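You operate a simulated robot arm through the tools that you are given. There is no shell and no other tool. Be economical: measure what you need, move in short steps, check, and stop when the job is done.

Carry out the task below with a simulated two-armed robot. There is one attempt and no reset: what you move stays moved.

TASK
Hold the grey junction box on the top of the white packing bench steady with one hand and flip the junction box slider the other way with the other.

Only the result counts: the job must be done as asked and must still hold three seconds after the hand-in. Knocking over, shifting, dropping, spilling or breaking anything else fails it.

THE ROBOT
Two 7-joint arms with two-finger parallel grippers on one trunk, on a base that drives. Base frame: it is fixed to the floor where the robot stands at the start and does not move with it; the origin is under the middle of the robot, x ahead of it, y to its left, z up; the surface under the hand at the start is at about z = 0.85. Lengths are in m, angles in degrees, forces in N, time in s.
The left shoulder is at the start at [0.03, 0.119, 0.935], the right one opposite. With the tool pointing down near the work surface each hand reaches from about 0.28 to 0.68 m from the robot's upright axis, wherever it stands, measured 20 degrees to its own side. Places, roughly: junction box slider [0.7, -0.2, 0.9]. Payload 3.43 kg a hand.
The tool frame of a hand sits at the grasp point between the pads (the TCP): z along the fingers, y along the line on which they close. The tips reach 0.03 m beyond it. Largest opening 0.094 m; finger width 0.028, thickness 0.01; the body of the gripper, 0.05 by 0.096 m, starts 0.055 m behind the TCP.
Orientation is that of the tool frame in the base frame, as a unit quaternion [x, y, z, w]. With the fingers straight down and closing along the base's y, the tool's x points along the base's -x, its y along +y and its z along -z.

THE INTERFACE
- The arms move only by the tool jog_arm. It takes "left_moves", "right_moves" or both (then of equal length, played together; a hand with none holds still); each is text: rows parted by semicolons, each of 7 numbers parted by spaces: the shift along the tool's x, y, z in m, then the turn, a rotation vector about the tool's x, y, z in degrees, then the opening, from 0 (shut) to 1 (fully open). In form: tx ty tz wx wy wz hand; .... A call has 1 to 20 rows; each row is the pose to reach, as a shift and turn from the pose commanded when the call began, along the tool's axes at that moment. A row lasts 0.2 s, in which the tool goes at most 0.05 m and 8.6 degrees; a call with a longer step from one row to the next is refused whole, and so is a gripper value outside its range. Where a pose cannot be reached the arm comes as near as it can. A force on the tool above 40 N (or 10 N above the force at the start of the call, whichever is more), or a blocked arm, ends the call early, and 0.2 s more pass. The fingers move at their own pace (about 0.072 m/s each) and stop on an object; they squeeze with about 43 N. The grip force told is the motor's: it shows also when the fingers shut on nothing. Time passes only in rows, and 0.2 s behind the last, so rows that repeat a pose let the fingers close. The reply holds the time, the measured pose of the TCP, the force on the tool along the base axes, the opening and the grip force, in the units named above and with some noise, with the torque about the TCP (base axes, N m) and any sound that the robot's microphone picked up.
- Cameras (640 x 400 px; columns grow to the right, rows downward): "scene" is now at [0.0435, -0.0185, 1.6365]; the picture's right is [-0.09, -1.00, 0.00], its down [-0.74, 0.06, -0.67] and it looks along [0.67, -0.06, -0.74] (base axes); focal length 295 px, centre (320, 200). "left" rides on the left gripper at [0.076, -0.014, -0.102] in its tool frame; the picture's right is [0.18, 0.98, 0.00], its down [-0.75, 0.14, -0.64] and it looks along [-0.63, 0.12, 0.77] (tool axes); focal length 243 px, centre (320, 200). "right" rides on the right gripper at [0.076, 0.014, -0.103] in its tool frame; the picture's right is [-0.18, 0.98, 0.00], its down [-0.75, -0.14, -0.64] and it looks along [-0.63, -0.12, 0.77] (tool axes); focal length 243 px, centre (320, 200). There is no depth. A picture from a camera that has moved, and an enlarged one, comes with that camera's place and axes in the base frame and with its lens. The place of the scene camera against the robot may be out by one fixed shift of up to 0.018 m in any direction.
- grab_frame(camera): a new picture of that camera. It takes no simulated time.
- move_column(by): slides the trunk up (or, below 0, down) by that many m; the arms and the scene camera ride with it, the base frame stays. It gives what a move gives, with no picture.
- drive_base(legs): drives the robot by 1 to 6 legs, each [ahead, turn to the left] in m and degrees, along the robot's own axes; the way and the turn of a leg run together, so that a leg with both is an arc; at most 1.5 m and 180 degrees a leg. The arms and the cameras ride along, it lands a little off, and it stops where it bumps. It gives what a move gives.
- pan_tilt(pan, tilt): turns the head with the scene camera to pan (to the left, within 143 degrees either way) and tilt (down, from -29 to 69), counted from straight ahead of the robot. It gives what a move gives.
- zoom(camera, box): a new picture of the part [left, top, right, bottom] of that camera's present view, enlarged. It takes no simulated time.
- sign_off(): hands the job in; it is judged then, once.

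Work in short steps. Places have to be worked out from the pictures, the camera data and where the tool is seen: move nearer, look again, correct. Check each grasp and each placing, and mend what went wrong. You have 120 turns and 100 pictures in all, those below and enlarged ones among them. Open the grippers and draw the arms clear of the work before you hand the job in, unless the task says otherwise; then end with one line.

The tools are called after "Call:" as a command line: name --argument value ..., lists and objects as JSON in quotes. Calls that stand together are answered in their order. jog_arm: Moves the arms, as the interface text tells. Its arguments: {"type":"object","properties":{"left_moves":{"type":"string"},"right_moves":{"type":"string"}},"required":[]} The other tools are called the same way: move_column (by) slides the trunk up or down; drive_base (legs) drives the base; pan_tilt (pan, tilt) turns the head that bears the scene camera; grab_frame (camera) takes a picture; zoom (camera, box) takes an enlarged picture of a part of a camera's view; sign_off () hands the job in.

At the start:

```text
time_s: 0.0
left_position: [0.4244, 0.0713, 1.1669]
left_ee_rot: [0.0, 1.0, 0.0, -0.001]
left_contact_force: [0.2, 0.7, -0.6]
left_moment: [-0.04, -0.04, -0.01]
left_opening: 0.0939
left_grasp_force: 0.1
right_position: [0.4192, -0.2644, 1.254]
right_ee_rot: [0.0, 1.0, 0.0, 0.0]
right_contact_force: [-0.5, 0.6, -0.1]
right_moment: [0.0, 0.02, 0.0]
right_opening: 0.0939
right_grasp_force: 0.1
trunk travel left (down, up): [-0.2, 0.21]
robot x, y, heading: [0.0021, 0.0002, -0.0]
head pan, tilt: [-4.9, 48.0]
```

scene: 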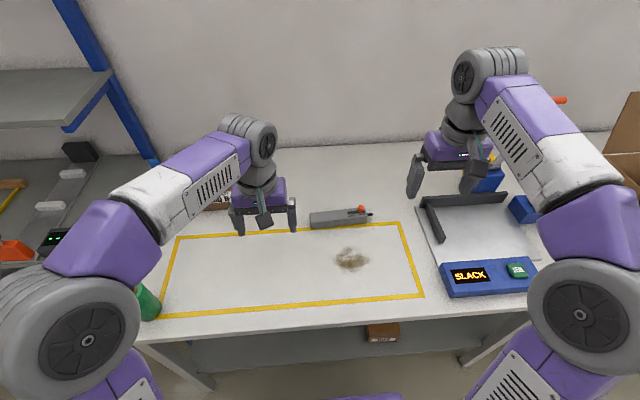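
right: 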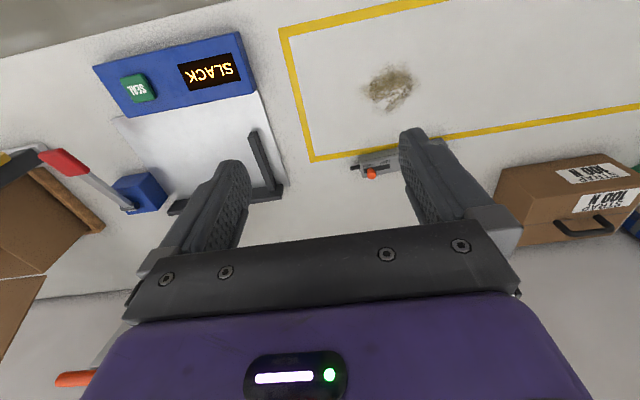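
left: 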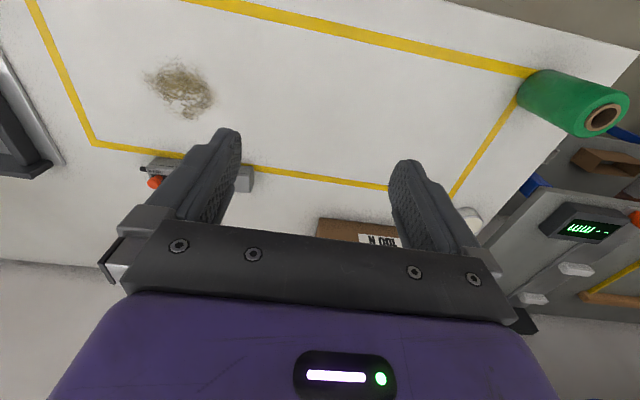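

The grey box with an orange knob is seen at about scene pixel (340,217). I zoom in to see its details.

Call:
zoom --camera "scene" --box '[290, 180, 400, 250]'

Call:
zoom --camera "right" --box '[330, 130, 430, 200]'

Call:
zoom --camera "left" --box '[120, 140, 280, 210]'

```text
5.71 times, centred on (345, 215) of scene
camera zoom: at [0.0435, -0.0185, 1.6365], right [-0.09, -1.0, 0.0], down [-0.74, 0.06, -0.67], along [0.67, -0.06, -0.74], focal length 1687 px, centre (177, 114)
```

zoom: 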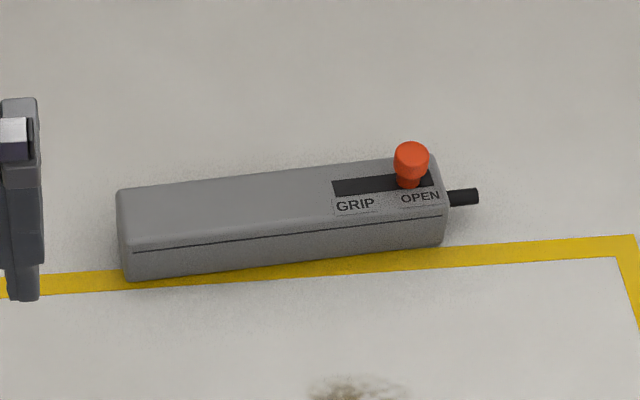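

```text
5.71 times, centred on (380, 165) of right
camera zoom: at [0.3417, -0.2502, 1.3566], right [0.18, 0.98, 0.0], down [0.75, -0.14, 0.64], along [0.63, -0.12, -0.77], focal length 1386 px, centre (-23, 400)
```

zoom: 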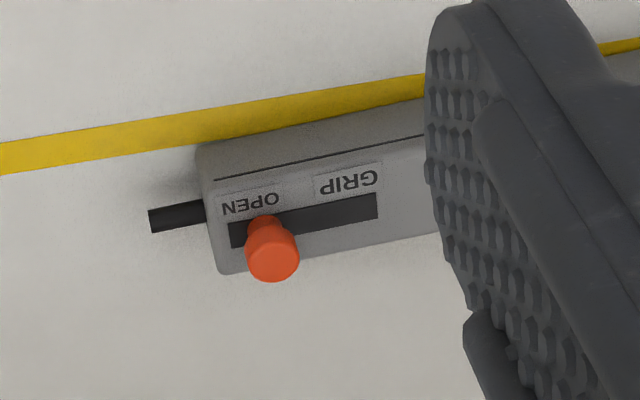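

```text
4.00 times, centred on (200, 175) of left
camera zoom: at [0.3485, 0.0568, 1.2685], right [-0.18, 0.98, 0.0], down [0.75, 0.14, 0.64], along [0.63, 0.12, -0.77], focal length 970 px, centre (800, 300)
```

zoom: 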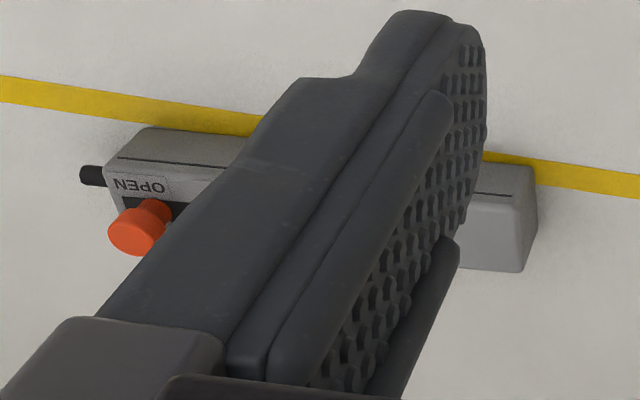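

The knob triangulates to about (0.662, -0.195, 0.90). It is at OPEN and has to go to GRIP, toward +y. The box spans about y -0.03 to -0.217 and x 0.63 to 0.675. That is near the end of reach, so I look down to check the room ahead of the base.

Call:
pan_tilt --pan 0 --tilt 69

Call:
grab_frame --camera "scene"

```text
time_s: 0.8
left_position: [0.4237, 0.0718, 1.1649]
left_ee_rot: [0.001, 1.0, -0.001, 0.0]
left_contact_force: [-0.3, 0.2, 0.3]
left_moment: [0.02, 0.01, 0.01]
left_opening: 0.094
left_grasp_force: 0.1
right_position: [0.42, -0.264, 1.2525]
right_ee_rot: [0.0, 1.0, 0.0, 0.0]
right_contact_force: [0.3, 0.0, -0.8]
right_moment: [0.01, 0.02, -0.01]
right_opening: 0.0942
right_grasp_force: 0.0
trunk travel left (down, up): [-0.2, 0.21]
robot x, y, heading: [-0.0004, 0.0018, -0.0]
head pan, tilt: [0.0, 68.8]
```

```text
93 pictures are left
camera scene: at [0.021, -0.0118, 1.6119], right [0.0, -1.0, 0.0], down [-0.93, 0.0, -0.36], along [0.36, 0.0, -0.93], focal length 295 px, centre (320, 200)
```

scene: 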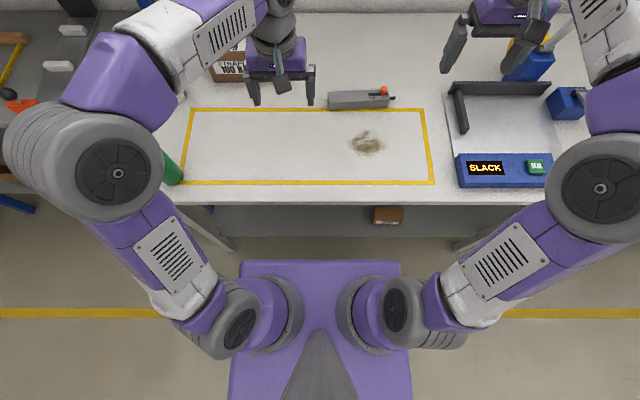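

The gap between the base front and the bench edge (x≈0.31) is at least 0.07 m. I drive 0.06 m ahead to bring the box inside reach.

Call:
drive_base --legs '[[0.06, 0]]'

Call:
pan_tilt --pan -10 --tilt 50

```text
time_s: 1.8
left_position: [0.4834, 0.0711, 1.1655]
left_ee_rot: [0.0, 1.0, 0.0, -0.001]
left_contact_force: [0.8, 1.0, -0.2]
left_moment: [0.0, 0.02, -0.03]
left_opening: 0.0939
left_grasp_force: 0.1
right_position: [0.4784, -0.2641, 1.2525]
right_ee_rot: [0.001, 1.0, 0.0, -0.001]
right_contact_force: [0.2, 0.6, -0.2]
right_moment: [0.03, 0.07, 0.0]
right_opening: 0.0942
right_grasp_force: 0.0
trunk travel left (down, up): [-0.2, 0.21]
robot x, y, heading: [0.0591, -0.0003, 0.1]
head pan, tilt: [0.0, 68.8]
```

```text
time_s: 2.6
left_position: [0.4808, 0.0709, 1.1662]
left_ee_rot: [0.001, 1.0, 0.0, 0.0]
left_contact_force: [0.2, 0.2, 0.8]
left_moment: [-0.01, 0.0, 0.01]
left_opening: 0.0937
left_grasp_force: 0.0
right_position: [0.4764, -0.2646, 1.2536]
right_ee_rot: [0.0, 1.0, -0.001, -0.001]
right_contact_force: [0.1, -0.1, 0.1]
right_moment: [-0.02, 0.0, -0.01]
right_opening: 0.0938
right_grasp_force: 0.1
trunk travel left (down, up): [-0.2, 0.21]
robot x, y, heading: [0.0608, 0.0018, -0.0]
head pan, tilt: [-10.0, 50.0]
```

Driven OK. Now I take the left hand above the box's left part, turned about 87° so it closes across the box, staying at z≈1.03.

Call:
jog_arm --left_moves "-0.015 -0.0115 0.0118 0 0 7.9 1; -0.030 -0.023 0.0236 0 0 15.8 1; -0.045 -0.0345 0.0354 0 0 23.7 1; -0.060 -0.046 0.0472 0 0 31.6 1; -0.075 -0.0575 0.059 0 0 39.5 1; -0.090 -0.069 0.0708 0 0 47.4 1; -0.105 -0.0805 0.0826 0 0 55.3 1; -0.120 -0.092 0.0944 0 0 63.2 1; -0.135 -0.1035 0.1062 0 0 71.1 1; -0.150 -0.115 0.118 0 0 79 1; -0.168 -0.126 0.13 0 0 87 1; -0.168 -0.126 0.13 0 0 87 1"

Call:
grab_frame --camera "left"

Call:
grab_frame --camera "scene"

```text
time_s: 5.2
left_position: [0.6437, -0.0547, 1.0356]
left_ee_rot: [0.69, 0.724, 0.0, 0.001]
left_contact_force: [-0.1, 0.3, -0.4]
left_moment: [0.03, 0.01, 0.01]
left_opening: 0.0939
left_grasp_force: 0.0
left hand out of reach, approached as far as the arm can: row 11, 12
right_position: [0.4764, -0.2644, 1.2532]
right_ee_rot: [0.001, 1.0, 0.0, 0.0]
right_contact_force: [0.3, 0.6, -0.4]
right_moment: [-0.06, -0.01, 0.03]
right_opening: 0.0941
right_grasp_force: 0.0
trunk travel left (down, up): [-0.2, 0.21]
robot x, y, heading: [0.0587, 0.0035, 0.0]
head pan, tilt: [-10.0, 50.0]
```

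```text
92 pictures are left
camera left: at [0.6271, 0.0208, 1.1386], right [0.97, 0.23, 0.0], down [0.18, -0.75, 0.64], along [0.15, -0.62, -0.77], focal length 243 px, centre (320, 200)
```

left: 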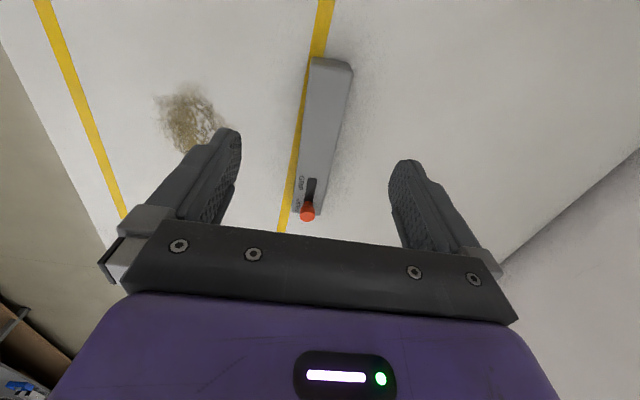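

```text
91 pictures are left
camera scene: at [0.0977, -0.0247, 1.6339], right [-0.17, -0.98, 0.0], down [-0.75, 0.13, -0.64], along [0.63, -0.11, -0.77], focal length 295 px, centre (320, 200)
```

scene: 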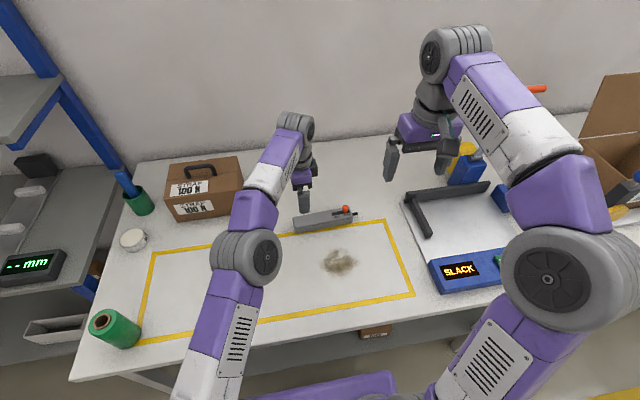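

The left hand is above the box, slightly short of reach; lower it will reach better. I zoom to measure the box's edges.

Call:
zoom --camera "left" --box '[230, 40, 400, 230]'

```text
2.11 times, centred on (315, 135) of left
camera zoom: at [0.6271, 0.0208, 1.1386], right [0.97, 0.23, 0.0], down [0.18, -0.75, 0.64], along [0.15, -0.62, -0.77], focal length 511 px, centre (330, 337)
```

zoom: 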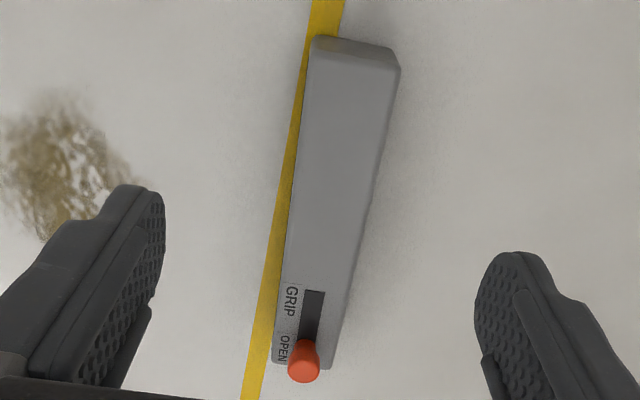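

Box axis runs from (0.6505,-0.026) to (0.6645,-0.217), about 4.2° of yaw, width about 0.041. I centre the left hand at about (0.652,-0.046) and lower it to z≈0.935, with the tips still above the table.

Call:
jog_arm --left_moves "0.003 0.003 0.02 0 0 -0.6 1; 0.006 0.006 0.045 0 0 -1.2 1; 0.009 0.006 0.07 0 0 -1.2 1; 0.009 0.006 0.09 0 0 -1.2 1; 0.009 0.006 0.10 0 0 -1.2 1; 0.009 0.006 0.10 0 0 -1.2 1"

Call:
grab_frame --camera "left"

```text
time_s: 6.6
left_position: [0.6507, -0.044, 0.9362]
left_ee_rot: [0.681, 0.732, 0.0, 0.0]
left_contact_force: [0.2, -0.1, 0.3]
left_moment: [-0.02, 0.04, -0.01]
left_opening: 0.0939
left_grasp_force: 0.0
right_position: [0.4756, -0.2649, 1.2539]
right_ee_rot: [0.001, 1.0, 0.0, -0.001]
right_contact_force: [-0.3, -0.6, 0.5]
right_moment: [0.02, 0.02, 0.02]
right_opening: 0.0939
right_grasp_force: 0.1
trunk travel left (down, up): [-0.2, 0.21]
robot x, y, heading: [0.0603, 0.0008, -0.0]
head pan, tilt: [-10.0, 50.0]
```

```text
89 pictures are left
camera left: at [0.6315, 0.0307, 1.038], right [0.97, 0.25, 0.0], down [0.2, -0.74, 0.64], along [0.16, -0.62, -0.77], focal length 243 px, centre (320, 200)
```

left: 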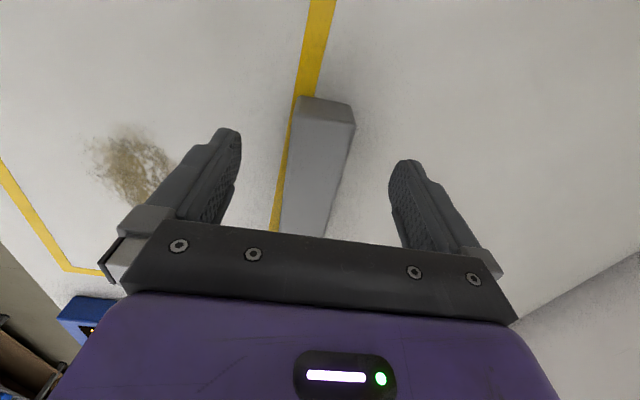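

The box sits centred between the fingers, so I lower the hand in short steps to TCP z≈0.888.

Call:
jog_arm --left_moves "0 0.001 0.012 0 0 0 1; 0 0.001 0.024 0 0 0 1; 0 0.001 0.036 0 0 0 1; 0 0.001 0.044 0 0 0 1; 0 0.001 0.048 0 0 0 1; 0 0.001 0.048 0 0 0 1"

Call:
grab_frame --camera "left"

```text
time_s: 8.0
left_position: [0.6515, -0.0457, 0.8859]
left_ee_rot: [0.681, 0.733, 0.001, 0.0]
left_contact_force: [-0.8, 0.2, -0.7]
left_moment: [0.02, 0.03, 0.0]
left_opening: 0.0942
left_grasp_force: 0.0
right_position: [0.4757, -0.2656, 1.2537]
right_ee_rot: [0.0, 1.0, 0.0, 0.0]
right_contact_force: [0.1, -0.2, 1.0]
right_moment: [0.0, -0.04, -0.02]
right_opening: 0.0941
right_grasp_force: 0.1
trunk travel left (down, up): [-0.2, 0.21]
robot x, y, heading: [0.0543, -0.0006, 0.0]
head pan, tilt: [-10.0, 50.0]
```

```text
88 pictures are left
camera left: at [0.633, 0.0295, 0.9893], right [0.97, 0.25, 0.0], down [0.2, -0.74, 0.64], along [0.16, -0.62, -0.77], focal length 243 px, centre (320, 200)
```

left: 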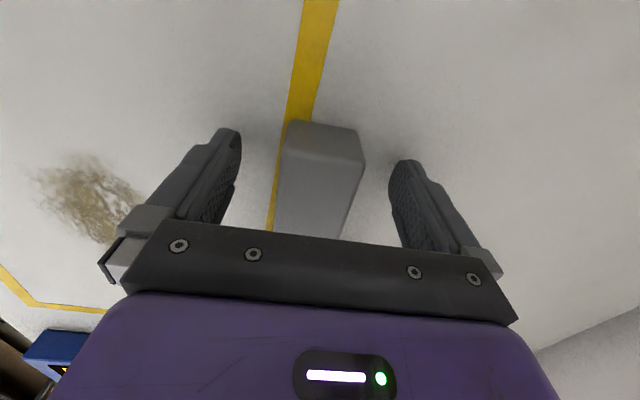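

The fingers straddle the box within a couple of millimetres, so I close the left hand on it.

Call:
jog_arm --left_moves "0 0 0 0 0 0 0.7; 0 0 0 0 0 0 0.5; 0 0 0 0 0 0 0.3; 0 0 0 0 0 0 0.3; 0 0 0 0 0 0 0.3; 0 0 0 0 0 0 0.3"

Call:
grab_frame --camera "left"

Call:
zoom --camera "scene" --box '[270, 150, 430, 250]'

```text
time_s: 9.4
left_position: [0.6527, -0.0452, 0.8866]
left_ee_rot: [0.681, 0.732, 0.0, 0.0]
left_contact_force: [0.0, -1.0, 0.3]
left_moment: [-0.03, 0.03, -0.05]
left_opening: 0.046
left_grasp_force: 42.4
right_position: [0.4762, -0.2652, 1.2535]
right_ee_rot: [0.002, 1.0, 0.0, 0.0]
right_contact_force: [-0.5, 0.1, -0.9]
right_moment: [0.04, 0.01, 0.03]
right_opening: 0.0939
right_grasp_force: 0.0
trunk travel left (down, up): [-0.2, 0.21]
robot x, y, heading: [0.0581, -0.0049, -0.2]
head pan, tilt: [-10.0, 50.0]
```

```text
87 pictures are left
camera left: at [0.6329, 0.0294, 0.9894], right [0.97, 0.25, 0.0], down [0.2, -0.74, 0.64], along [0.16, -0.62, -0.77], focal length 243 px, centre (320, 200)
```

left: 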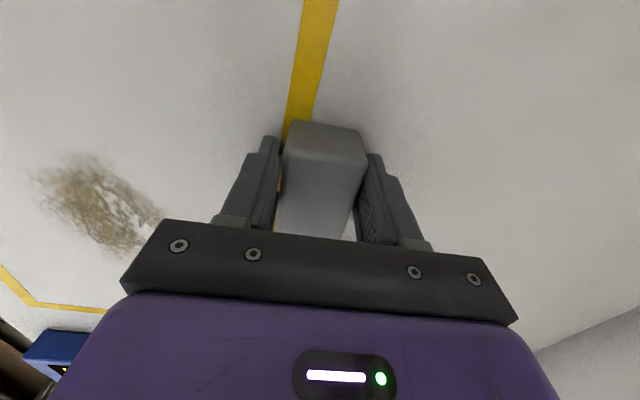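

```text
4.00 times, centred on (350, 200) of scene
camera zoom: at [0.0982, -0.0252, 1.6338], right [-0.17, -0.98, 0.0], down [-0.75, 0.13, -0.64], along [0.63, -0.11, -0.77], focal length 1181 px, centre (200, 200)
```

zoom: 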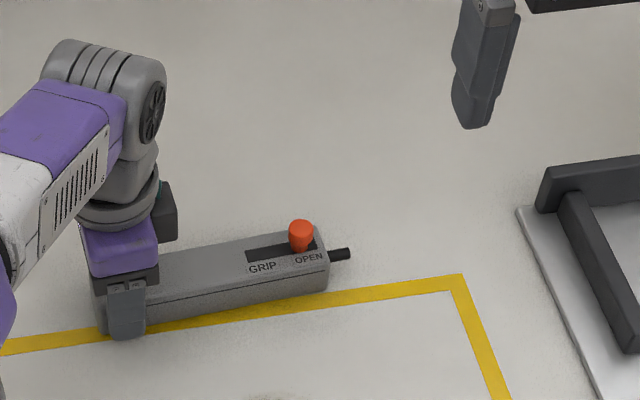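

The left hand holds the box (opening 0.046, 42 N). I now bring the right hand above the knob, half open, at z≈1.0 and yawed to the box.

Call:
jog_arm --right_moves "-0.02 0.008 0.028 0 0 -0.5 0.45; -0.04 0.016 0.056 0 0 -1 0.45; -0.06 0.024 0.084 0 0 -1.5 0.45; -0.08 0.032 0.112 0 0 -2 0.45; -0.1 0.04 0.14 0 0 -2.5 0.45; -0.12 0.048 0.168 0 0 -3 0.45; -0.14 0.056 0.196 0 0 -3.5 0.45; -0.16 0.064 0.224 0 0 -4.2 0.45; -0.175 0.07 0.245 0 0 -4.2 0.45; -0.186 0.07 0.254 0 0 -4.2 0.45; -0.186 0.07 0.254 0 0 -4.2 0.45"

Call:
grab_frame --camera "right"

Call:
zoom --camera "scene" --box '[270, 150, 430, 250]'

```text
time_s: 11.8
left_position: [0.6501, -0.0453, 0.8873]
left_ee_rot: [0.682, 0.732, 0.0, 0.0]
left_contact_force: [-0.7, 0.2, -0.9]
left_moment: [0.03, 0.03, 0.0]
left_opening: 0.0462
left_grasp_force: 42.9
right_position: [0.6607, -0.194, 0.9997]
right_ee_rot: [-0.035, 0.999, 0.001, 0.0]
right_contact_force: [0.3, -0.5, -0.6]
right_moment: [0.01, -0.03, -0.01]
right_opening: 0.0426
right_grasp_force: 0.1
trunk travel left (down, up): [-0.2, 0.21]
robot x, y, heading: [0.0567, 0.0019, -0.1]
head pan, tilt: [-10.0, 50.0]
```

```text
85 pictures are left
camera right: at [0.5835, -0.1858, 1.1021], right [0.11, 0.99, 0.0], down [0.76, -0.09, 0.64], along [0.64, -0.07, -0.77], focal length 243 px, centre (320, 200)
```

right: 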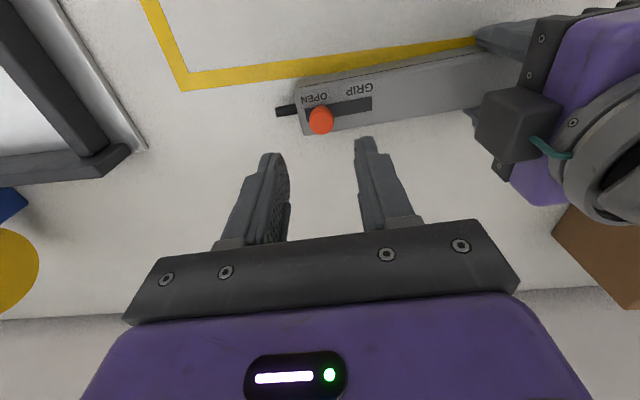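

```text
4.00 times, centred on (350, 200) of scene
camera zoom: at [0.0982, -0.0252, 1.6339], right [-0.17, -0.98, 0.0], down [-0.75, 0.13, -0.64], along [0.63, -0.11, -0.77], focal length 1181 px, centre (200, 200)
```

zoom: 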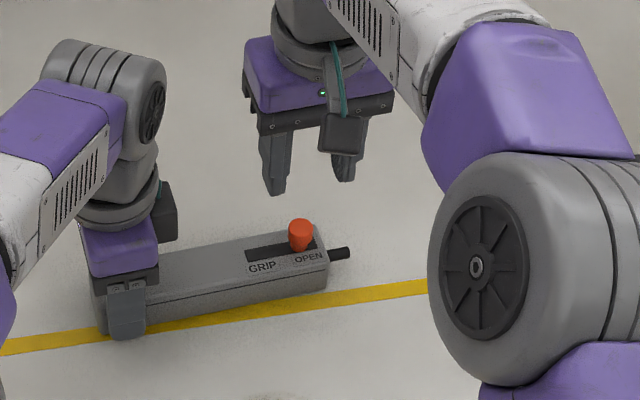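

There is a small dark block with a cable on the -y side of the left gripper, so I want the right gripper body to stay on the -y side of the knob. I'll push with closed fingers from the right; first a zoom to measure.

Call:
zoom --camera "right" --box '[260, 60, 420, 160]'

Call:
zoom --camera "right" --box '[440, 40, 640, 220]'

```text
4.00 times, centred on (340, 110) of right
camera zoom: at [0.5835, -0.1858, 1.1021], right [0.11, 0.99, 0.0], down [0.76, -0.09, 0.64], along [0.64, -0.07, -0.77], focal length 970 px, centre (240, 560)
```

zoom: 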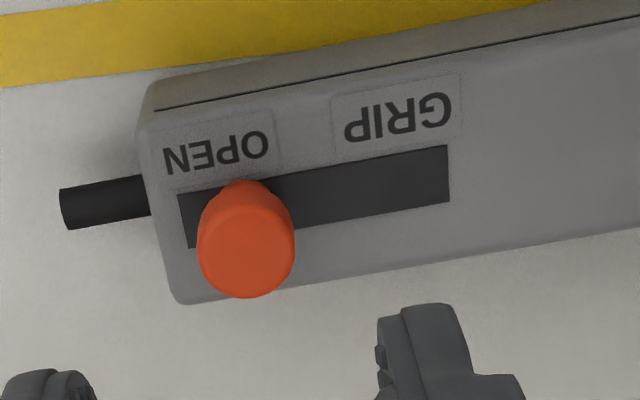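

```text
2.22 times, centred on (540, 130) of right
camera zoom: at [0.5835, -0.1858, 1.1021], right [0.11, 0.99, 0.0], down [0.76, -0.09, 0.64], along [0.64, -0.07, -0.77], focal length 539 px, centre (-169, 356)
```

zoom: 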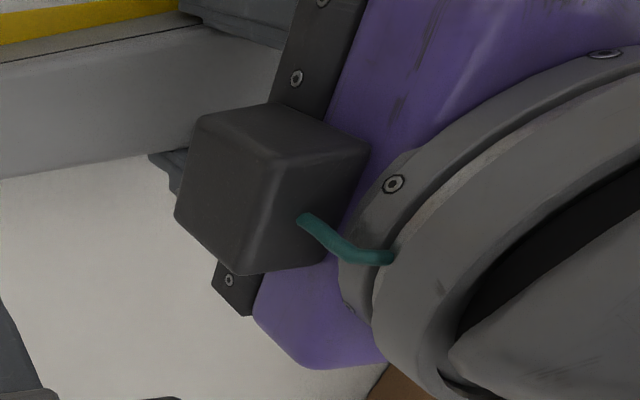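

Knob head is about 20 mm wide, centred at y≈-0.193, and the slot runs from y≈-0.207 to -0.147. I close the right fingers, shift to y≈-0.223, and descend beside the knob to TCP z≈0.92.

Call:
jog_arm --right_moves "0 -0.01 0 0 0 0 0; 0 -0.02 0 0 0 0 0; 0 -0.029 0 0 0 0 0; 0 -0.029 0.02 0 0 0 0; 0 -0.029 0.04 0 0 0 0; 0 -0.029 0.06 0 0 0 0; 0 -0.029 0.072 0 0 0 0; 0 -0.029 0.08 0 0 0 0; 0 -0.029 0.08 0 0 0 0"

Call:
zoom --camera "right" --box '[240, 80, 440, 240]'

Call:
zoom --camera "scene" --box '[290, 150, 410, 250]'

```text
time_s: 13.8
left_position: [0.6517, -0.0457, 0.8869]
left_ee_rot: [0.682, 0.732, 0.001, 0.0]
left_contact_force: [-0.9, 0.2, 0.2]
left_moment: [0.03, 0.01, -0.04]
left_opening: 0.0458
left_grasp_force: 42.9
right_position: [0.6657, -0.2243, 0.9194]
right_ee_rot: [-0.036, 0.999, -0.001, -0.001]
right_contact_force: [0.1, 0.1, 0.3]
right_moment: [-0.01, 0.0, 0.0]
right_opening: 0.0
right_grasp_force: 32.9
trunk travel left (down, up): [-0.2, 0.21]
robot x, y, heading: [0.0592, -0.0027, 0.1]
head pan, tilt: [-10.0, 50.0]
```

```text
2.50 times, centred on (340, 160) of right
camera zoom: at [0.5871, -0.2159, 1.022], right [0.11, 0.99, 0.0], down [0.76, -0.09, 0.64], along [0.64, -0.07, -0.77], focal length 606 px, centre (270, 300)
```

zoom: 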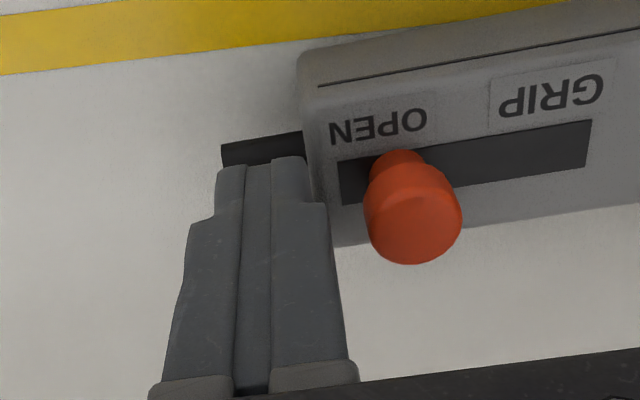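

```text
4.00 times, centred on (350, 200) of scene
camera zoom: at [0.0982, -0.0253, 1.6338], right [-0.17, -0.98, 0.0], down [-0.75, 0.13, -0.64], along [0.63, -0.11, -0.77], focal length 1181 px, centre (200, 200)
```

zoom: 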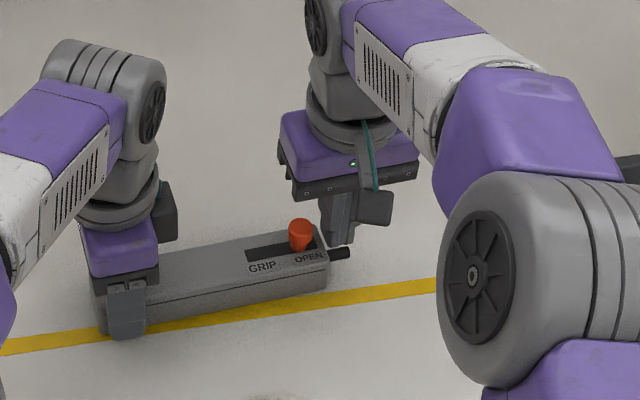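

The fingers are beside the knob at its height, clear of the box top. I push along the slot toward GRIP in small steps.

Call:
jog_arm --right_moves "0 0.006 0 0 0 0 0; 0 0.012 0 0 0 0 0; 0 0.018 0 0 0 0 0; 0 0.024 0 0 0 0 0; 0 0.030 0 0 0 0 0; 0 0.035 0 0 0 0 0; 0 0.035 0 0 0 0 0"

Call:
zoom --camera "right" --box '[240, 80, 440, 240]'

Call:
zoom --camera "scene" --box '[290, 150, 410, 250]'

```text
time_s: 15.4
left_position: [0.6506, -0.0471, 0.8867]
left_ee_rot: [0.682, 0.731, 0.0, 0.001]
left_contact_force: [-1.5, -0.8, -0.7]
left_moment: [-0.01, -0.06, -0.17]
left_opening: 0.0455
left_grasp_force: 43.2
right_position: [0.663, -0.1867, 0.9201]
right_ee_rot: [-0.036, 0.999, 0.001, -0.001]
right_contact_force: [0.8, 0.7, 2.6]
right_moment: [-0.03, 0.01, 0.02]
right_opening: 0.0
right_grasp_force: 33.0
trunk travel left (down, up): [-0.2, 0.21]
robot x, y, heading: [0.0545, 0.0004, 0.1]
head pan, tilt: [-10.0, 50.0]
```

```text
2.50 times, centred on (340, 160) of right
camera zoom: at [0.5842, -0.1786, 1.0228], right [0.11, 0.99, 0.0], down [0.76, -0.09, 0.64], along [0.64, -0.07, -0.77], focal length 606 px, centre (270, 300)
```

zoom: 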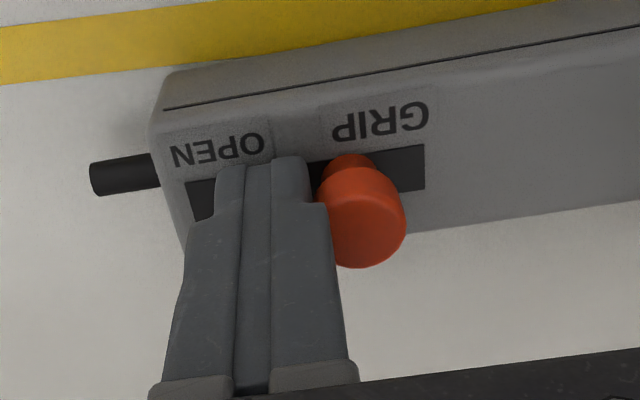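

```text
4.00 times, centred on (350, 200) of scene
camera zoom: at [0.0979, -0.0252, 1.6338], right [-0.17, -0.98, 0.0], down [-0.75, 0.13, -0.64], along [0.63, -0.11, -0.77], focal length 1181 px, centre (200, 200)
```

zoom: 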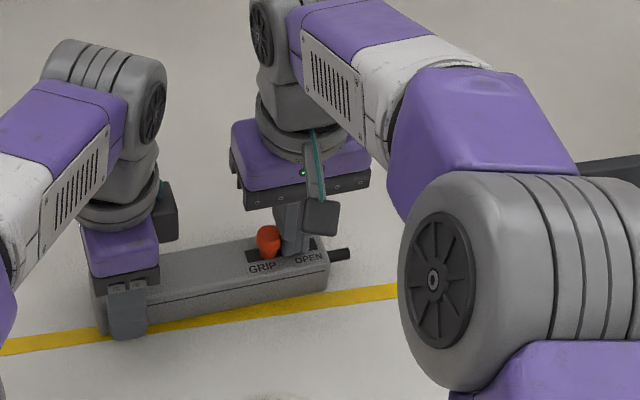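

The knob is sliding, the box holds still, and a little travel remains (about 10–13 mm). I push on in fine steps, watching for the end stop.

Call:
jog_arm --right_moves "0 0.003 0 0 0 0 0; 0 0.006 0 0 0 0 0; 0 0.009 0 0 0 0 0; 0 0.012 0 0 0 0 0; 0 0.012 0 0 0 0 0"

Call:
zoom --camera "right" --box '[240, 80, 440, 240]'

Call:
zoom --camera "scene" --box '[290, 150, 410, 250]'

```text
time_s: 16.6
left_position: [0.6515, -0.0438, 0.886]
left_ee_rot: [0.68, 0.733, 0.002, -0.002]
left_contact_force: [-9.1, 25.7, 4.8]
left_moment: [-0.42, 0.0, -0.79]
left_opening: 0.0456
left_grasp_force: 43.2
right_position: [0.6601, -0.1811, 0.9202]
right_ee_rot: [-0.034, 0.999, -0.004, 0.0]
right_contact_force: [8.6, -26.0, -0.1]
right_moment: [-0.42, -0.15, -0.1]
right_opening: 0.0
right_grasp_force: 33.8
trunk travel left (down, up): [-0.2, 0.21]
robot x, y, heading: [0.0558, -0.0008, -0.1]
head pan, tilt: [-10.0, 50.0]
```

```text
2.50 times, centred on (340, 160) of right
camera zoom: at [0.5818, -0.1711, 1.0228], right [0.12, 0.99, -0.01], down [0.76, -0.08, 0.64], along [0.64, -0.08, -0.77], focal length 606 px, centre (270, 300)
```

zoom: 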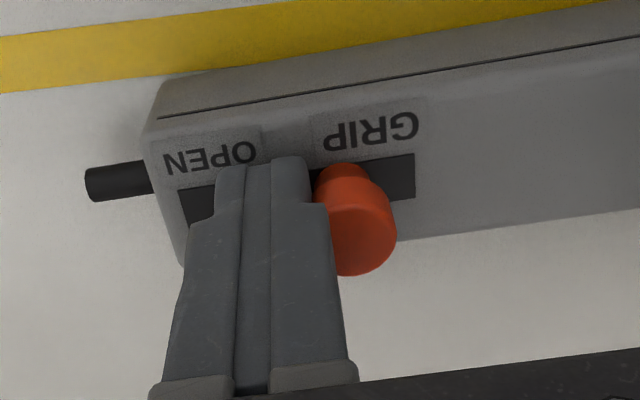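

```text
4.00 times, centred on (350, 200) of scene
camera zoom: at [0.0976, -0.0253, 1.6339], right [-0.17, -0.98, 0.0], down [-0.75, 0.13, -0.64], along [0.63, -0.11, -0.77], focal length 1181 px, centre (200, 200)
```

zoom: 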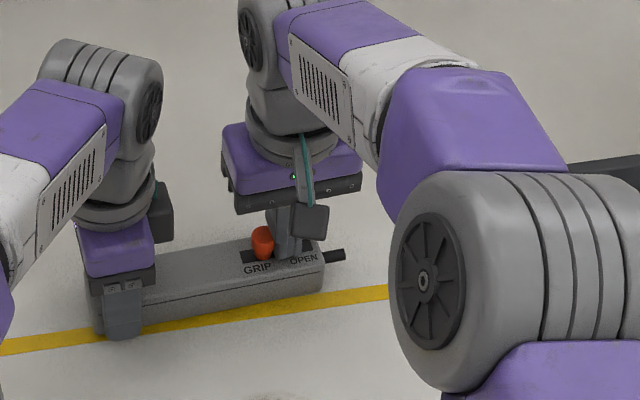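

The knob now sits as far from the GRIP end of the slot as it did from the OPEN end, and 26 N passes through to the holding hand. That means the end stop is reached. I back the right hand off and check that it stays.

Call:
jog_arm --right_moves "0 -0.006 0 0 0 0 0; 0 -0.012 0 0 0 0 0; 0 -0.02 0 0 0 0 0; 0 -0.03 0 0 0 0 0; 0 -0.03 -0.02 0 0 0 0; 0 -0.03 -0.05 0 0 0 0; 0 -0.04 -0.09 0 0 0 0; 0 -0.06 -0.12 0 0 0 0; 0 -0.06 -0.12 0 0 0 0"

Call:
zoom --camera "right" --box '[240, 40, 480, 200]'

Call:
zoom --camera "scene" --box '[290, 150, 410, 250]'

```text
time_s: 18.6
left_position: [0.6515, -0.0455, 0.8875]
left_ee_rot: [0.682, 0.732, 0.001, 0.002]
left_contact_force: [1.2, -2.6, 7.4]
left_moment: [-1.32, -0.16, 0.14]
left_opening: 0.0456
left_grasp_force: 42.6
right_position: [0.6637, -0.2345, 1.0365]
right_ee_rot: [-0.036, 0.999, 0.001, 0.0]
right_contact_force: [0.4, -0.1, 0.0]
right_moment: [0.01, -0.03, 0.01]
right_opening: 0.0
right_grasp_force: 33.0
trunk travel left (down, up): [-0.2, 0.21]
robot x, y, heading: [0.0565, 0.0017, -0.0]
head pan, tilt: [-10.0, 50.0]
```

```text
2.50 times, centred on (360, 120) of right
camera zoom: at [0.5861, -0.2262, 1.1397], right [0.11, 0.99, 0.0], down [0.76, -0.09, 0.64], along [0.64, -0.07, -0.77], focal length 606 px, centre (220, 400)
```

zoom: 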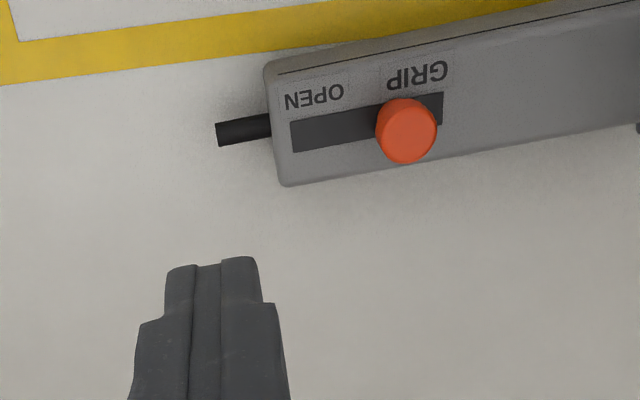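

```text
4.00 times, centred on (350, 200) of scene
camera zoom: at [0.0977, -0.0252, 1.6339], right [-0.17, -0.98, 0.0], down [-0.75, 0.13, -0.64], along [0.63, -0.11, -0.77], focal length 1181 px, centre (200, 200)
```

zoom: 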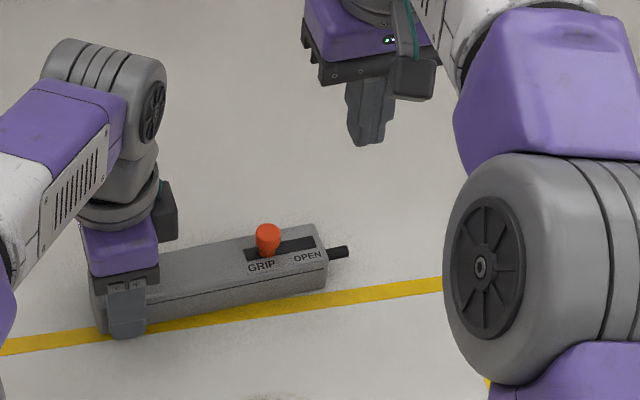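

The slider stays at GRIP and the box is in place. I open the left hand and lift it straight up, then retract.

Call:
jog_arm --left_moves "0 0 0 0 0 0 0.55; 0 0 0 0 0 0 0.7; 0 0 0 0 0 0 1; 0 0 0 0 0 0 1; 0 0 0 0 0 0 1; 0 0 -0.02 0 0 0 1; 0 0 -0.05 0 0 0 1; 0 0 -0.09 0 0 0 1; 0 -0.03 -0.13 0 0 0 1; 0 -0.07 -0.16 0 0 0 1; 0.02 -0.11 -0.18 0 0 0 1; 0.04 -0.15 -0.18 0 0 0 1; 0.04 -0.15 -0.18 0 0 0 1" --right_moves "0 0 0 0 0 0 0; 0 0 0 0 0 0 0; 0 0 0 0 0 0 0.3; 0 0 0 0 0 0 0.6; 0 0 0 0 0 0 1; 0.02 0 -0.02 0 0 0 1; 0.04 0 -0.04 0 0 0 1; 0.07 0 -0.07 0 0 0 1; 0.1 0 -0.1 0 0 0 1; 0.13 0 -0.13 0 0 0 1; 0.15 0 -0.15 0 0 0 1; 0.15 0 -0.15 0 0 0 1; 0.15 0 -0.15 0 0 0 1"

Call:
grab_frame --camera "scene"

Call:
zoom --camera "scene" --box '[270, 150, 430, 250]'

```text
time_s: 21.4
left_position: [0.494, -0.0148, 1.0659]
left_ee_rot: [0.681, 0.733, 0.001, 0.0]
left_contact_force: [0.4, 0.7, 0.2]
left_moment: [0.0, 0.02, 0.04]
left_opening: 0.0937
left_grasp_force: 0.0
right_position: [0.5149, -0.2467, 1.1896]
right_ee_rot: [-0.036, 0.999, 0.0, -0.001]
right_contact_force: [0.7, 0.3, 0.6]
right_moment: [0.03, 0.03, 0.0]
right_opening: 0.0941
right_grasp_force: 0.0
trunk travel left (down, up): [-0.2, 0.21]
robot x, y, heading: [0.0595, 0.002, -0.0]
head pan, tilt: [-10.0, 50.0]
```

```text
73 pictures are left
camera scene: at [0.0988, -0.0255, 1.6338], right [-0.17, -0.98, 0.0], down [-0.75, 0.13, -0.64], along [0.63, -0.11, -0.77], focal length 295 px, centre (320, 200)
```

scene: 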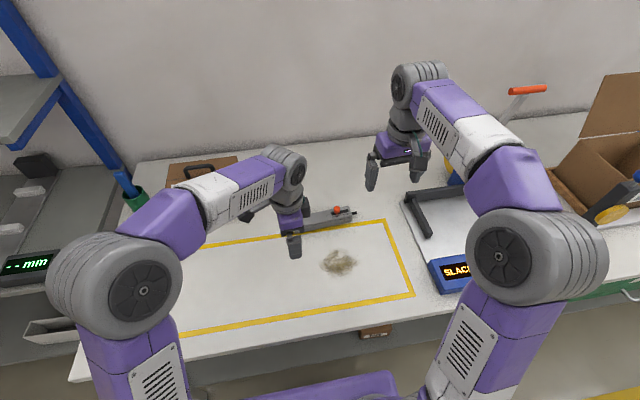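

```text
4.00 times, centred on (350, 200) of scene
camera zoom: at [0.0988, -0.0255, 1.6338], right [-0.17, -0.98, 0.0], down [-0.75, 0.13, -0.64], along [0.63, -0.11, -0.77], focal length 1181 px, centre (200, 200)
```

zoom: 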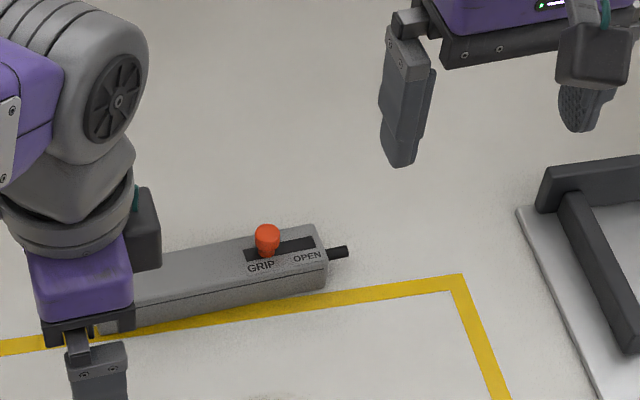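

The slider is at GRIP, the box is unmoved, and both hands are open and clear, so I hand in.

Call:
sign_off

```text
The job is handed in.
```

The junction box slider is flipped from OPEN to GRIP; the left hand held the box while the right pushed, the box ended up where it started, and both hands are open and clear.
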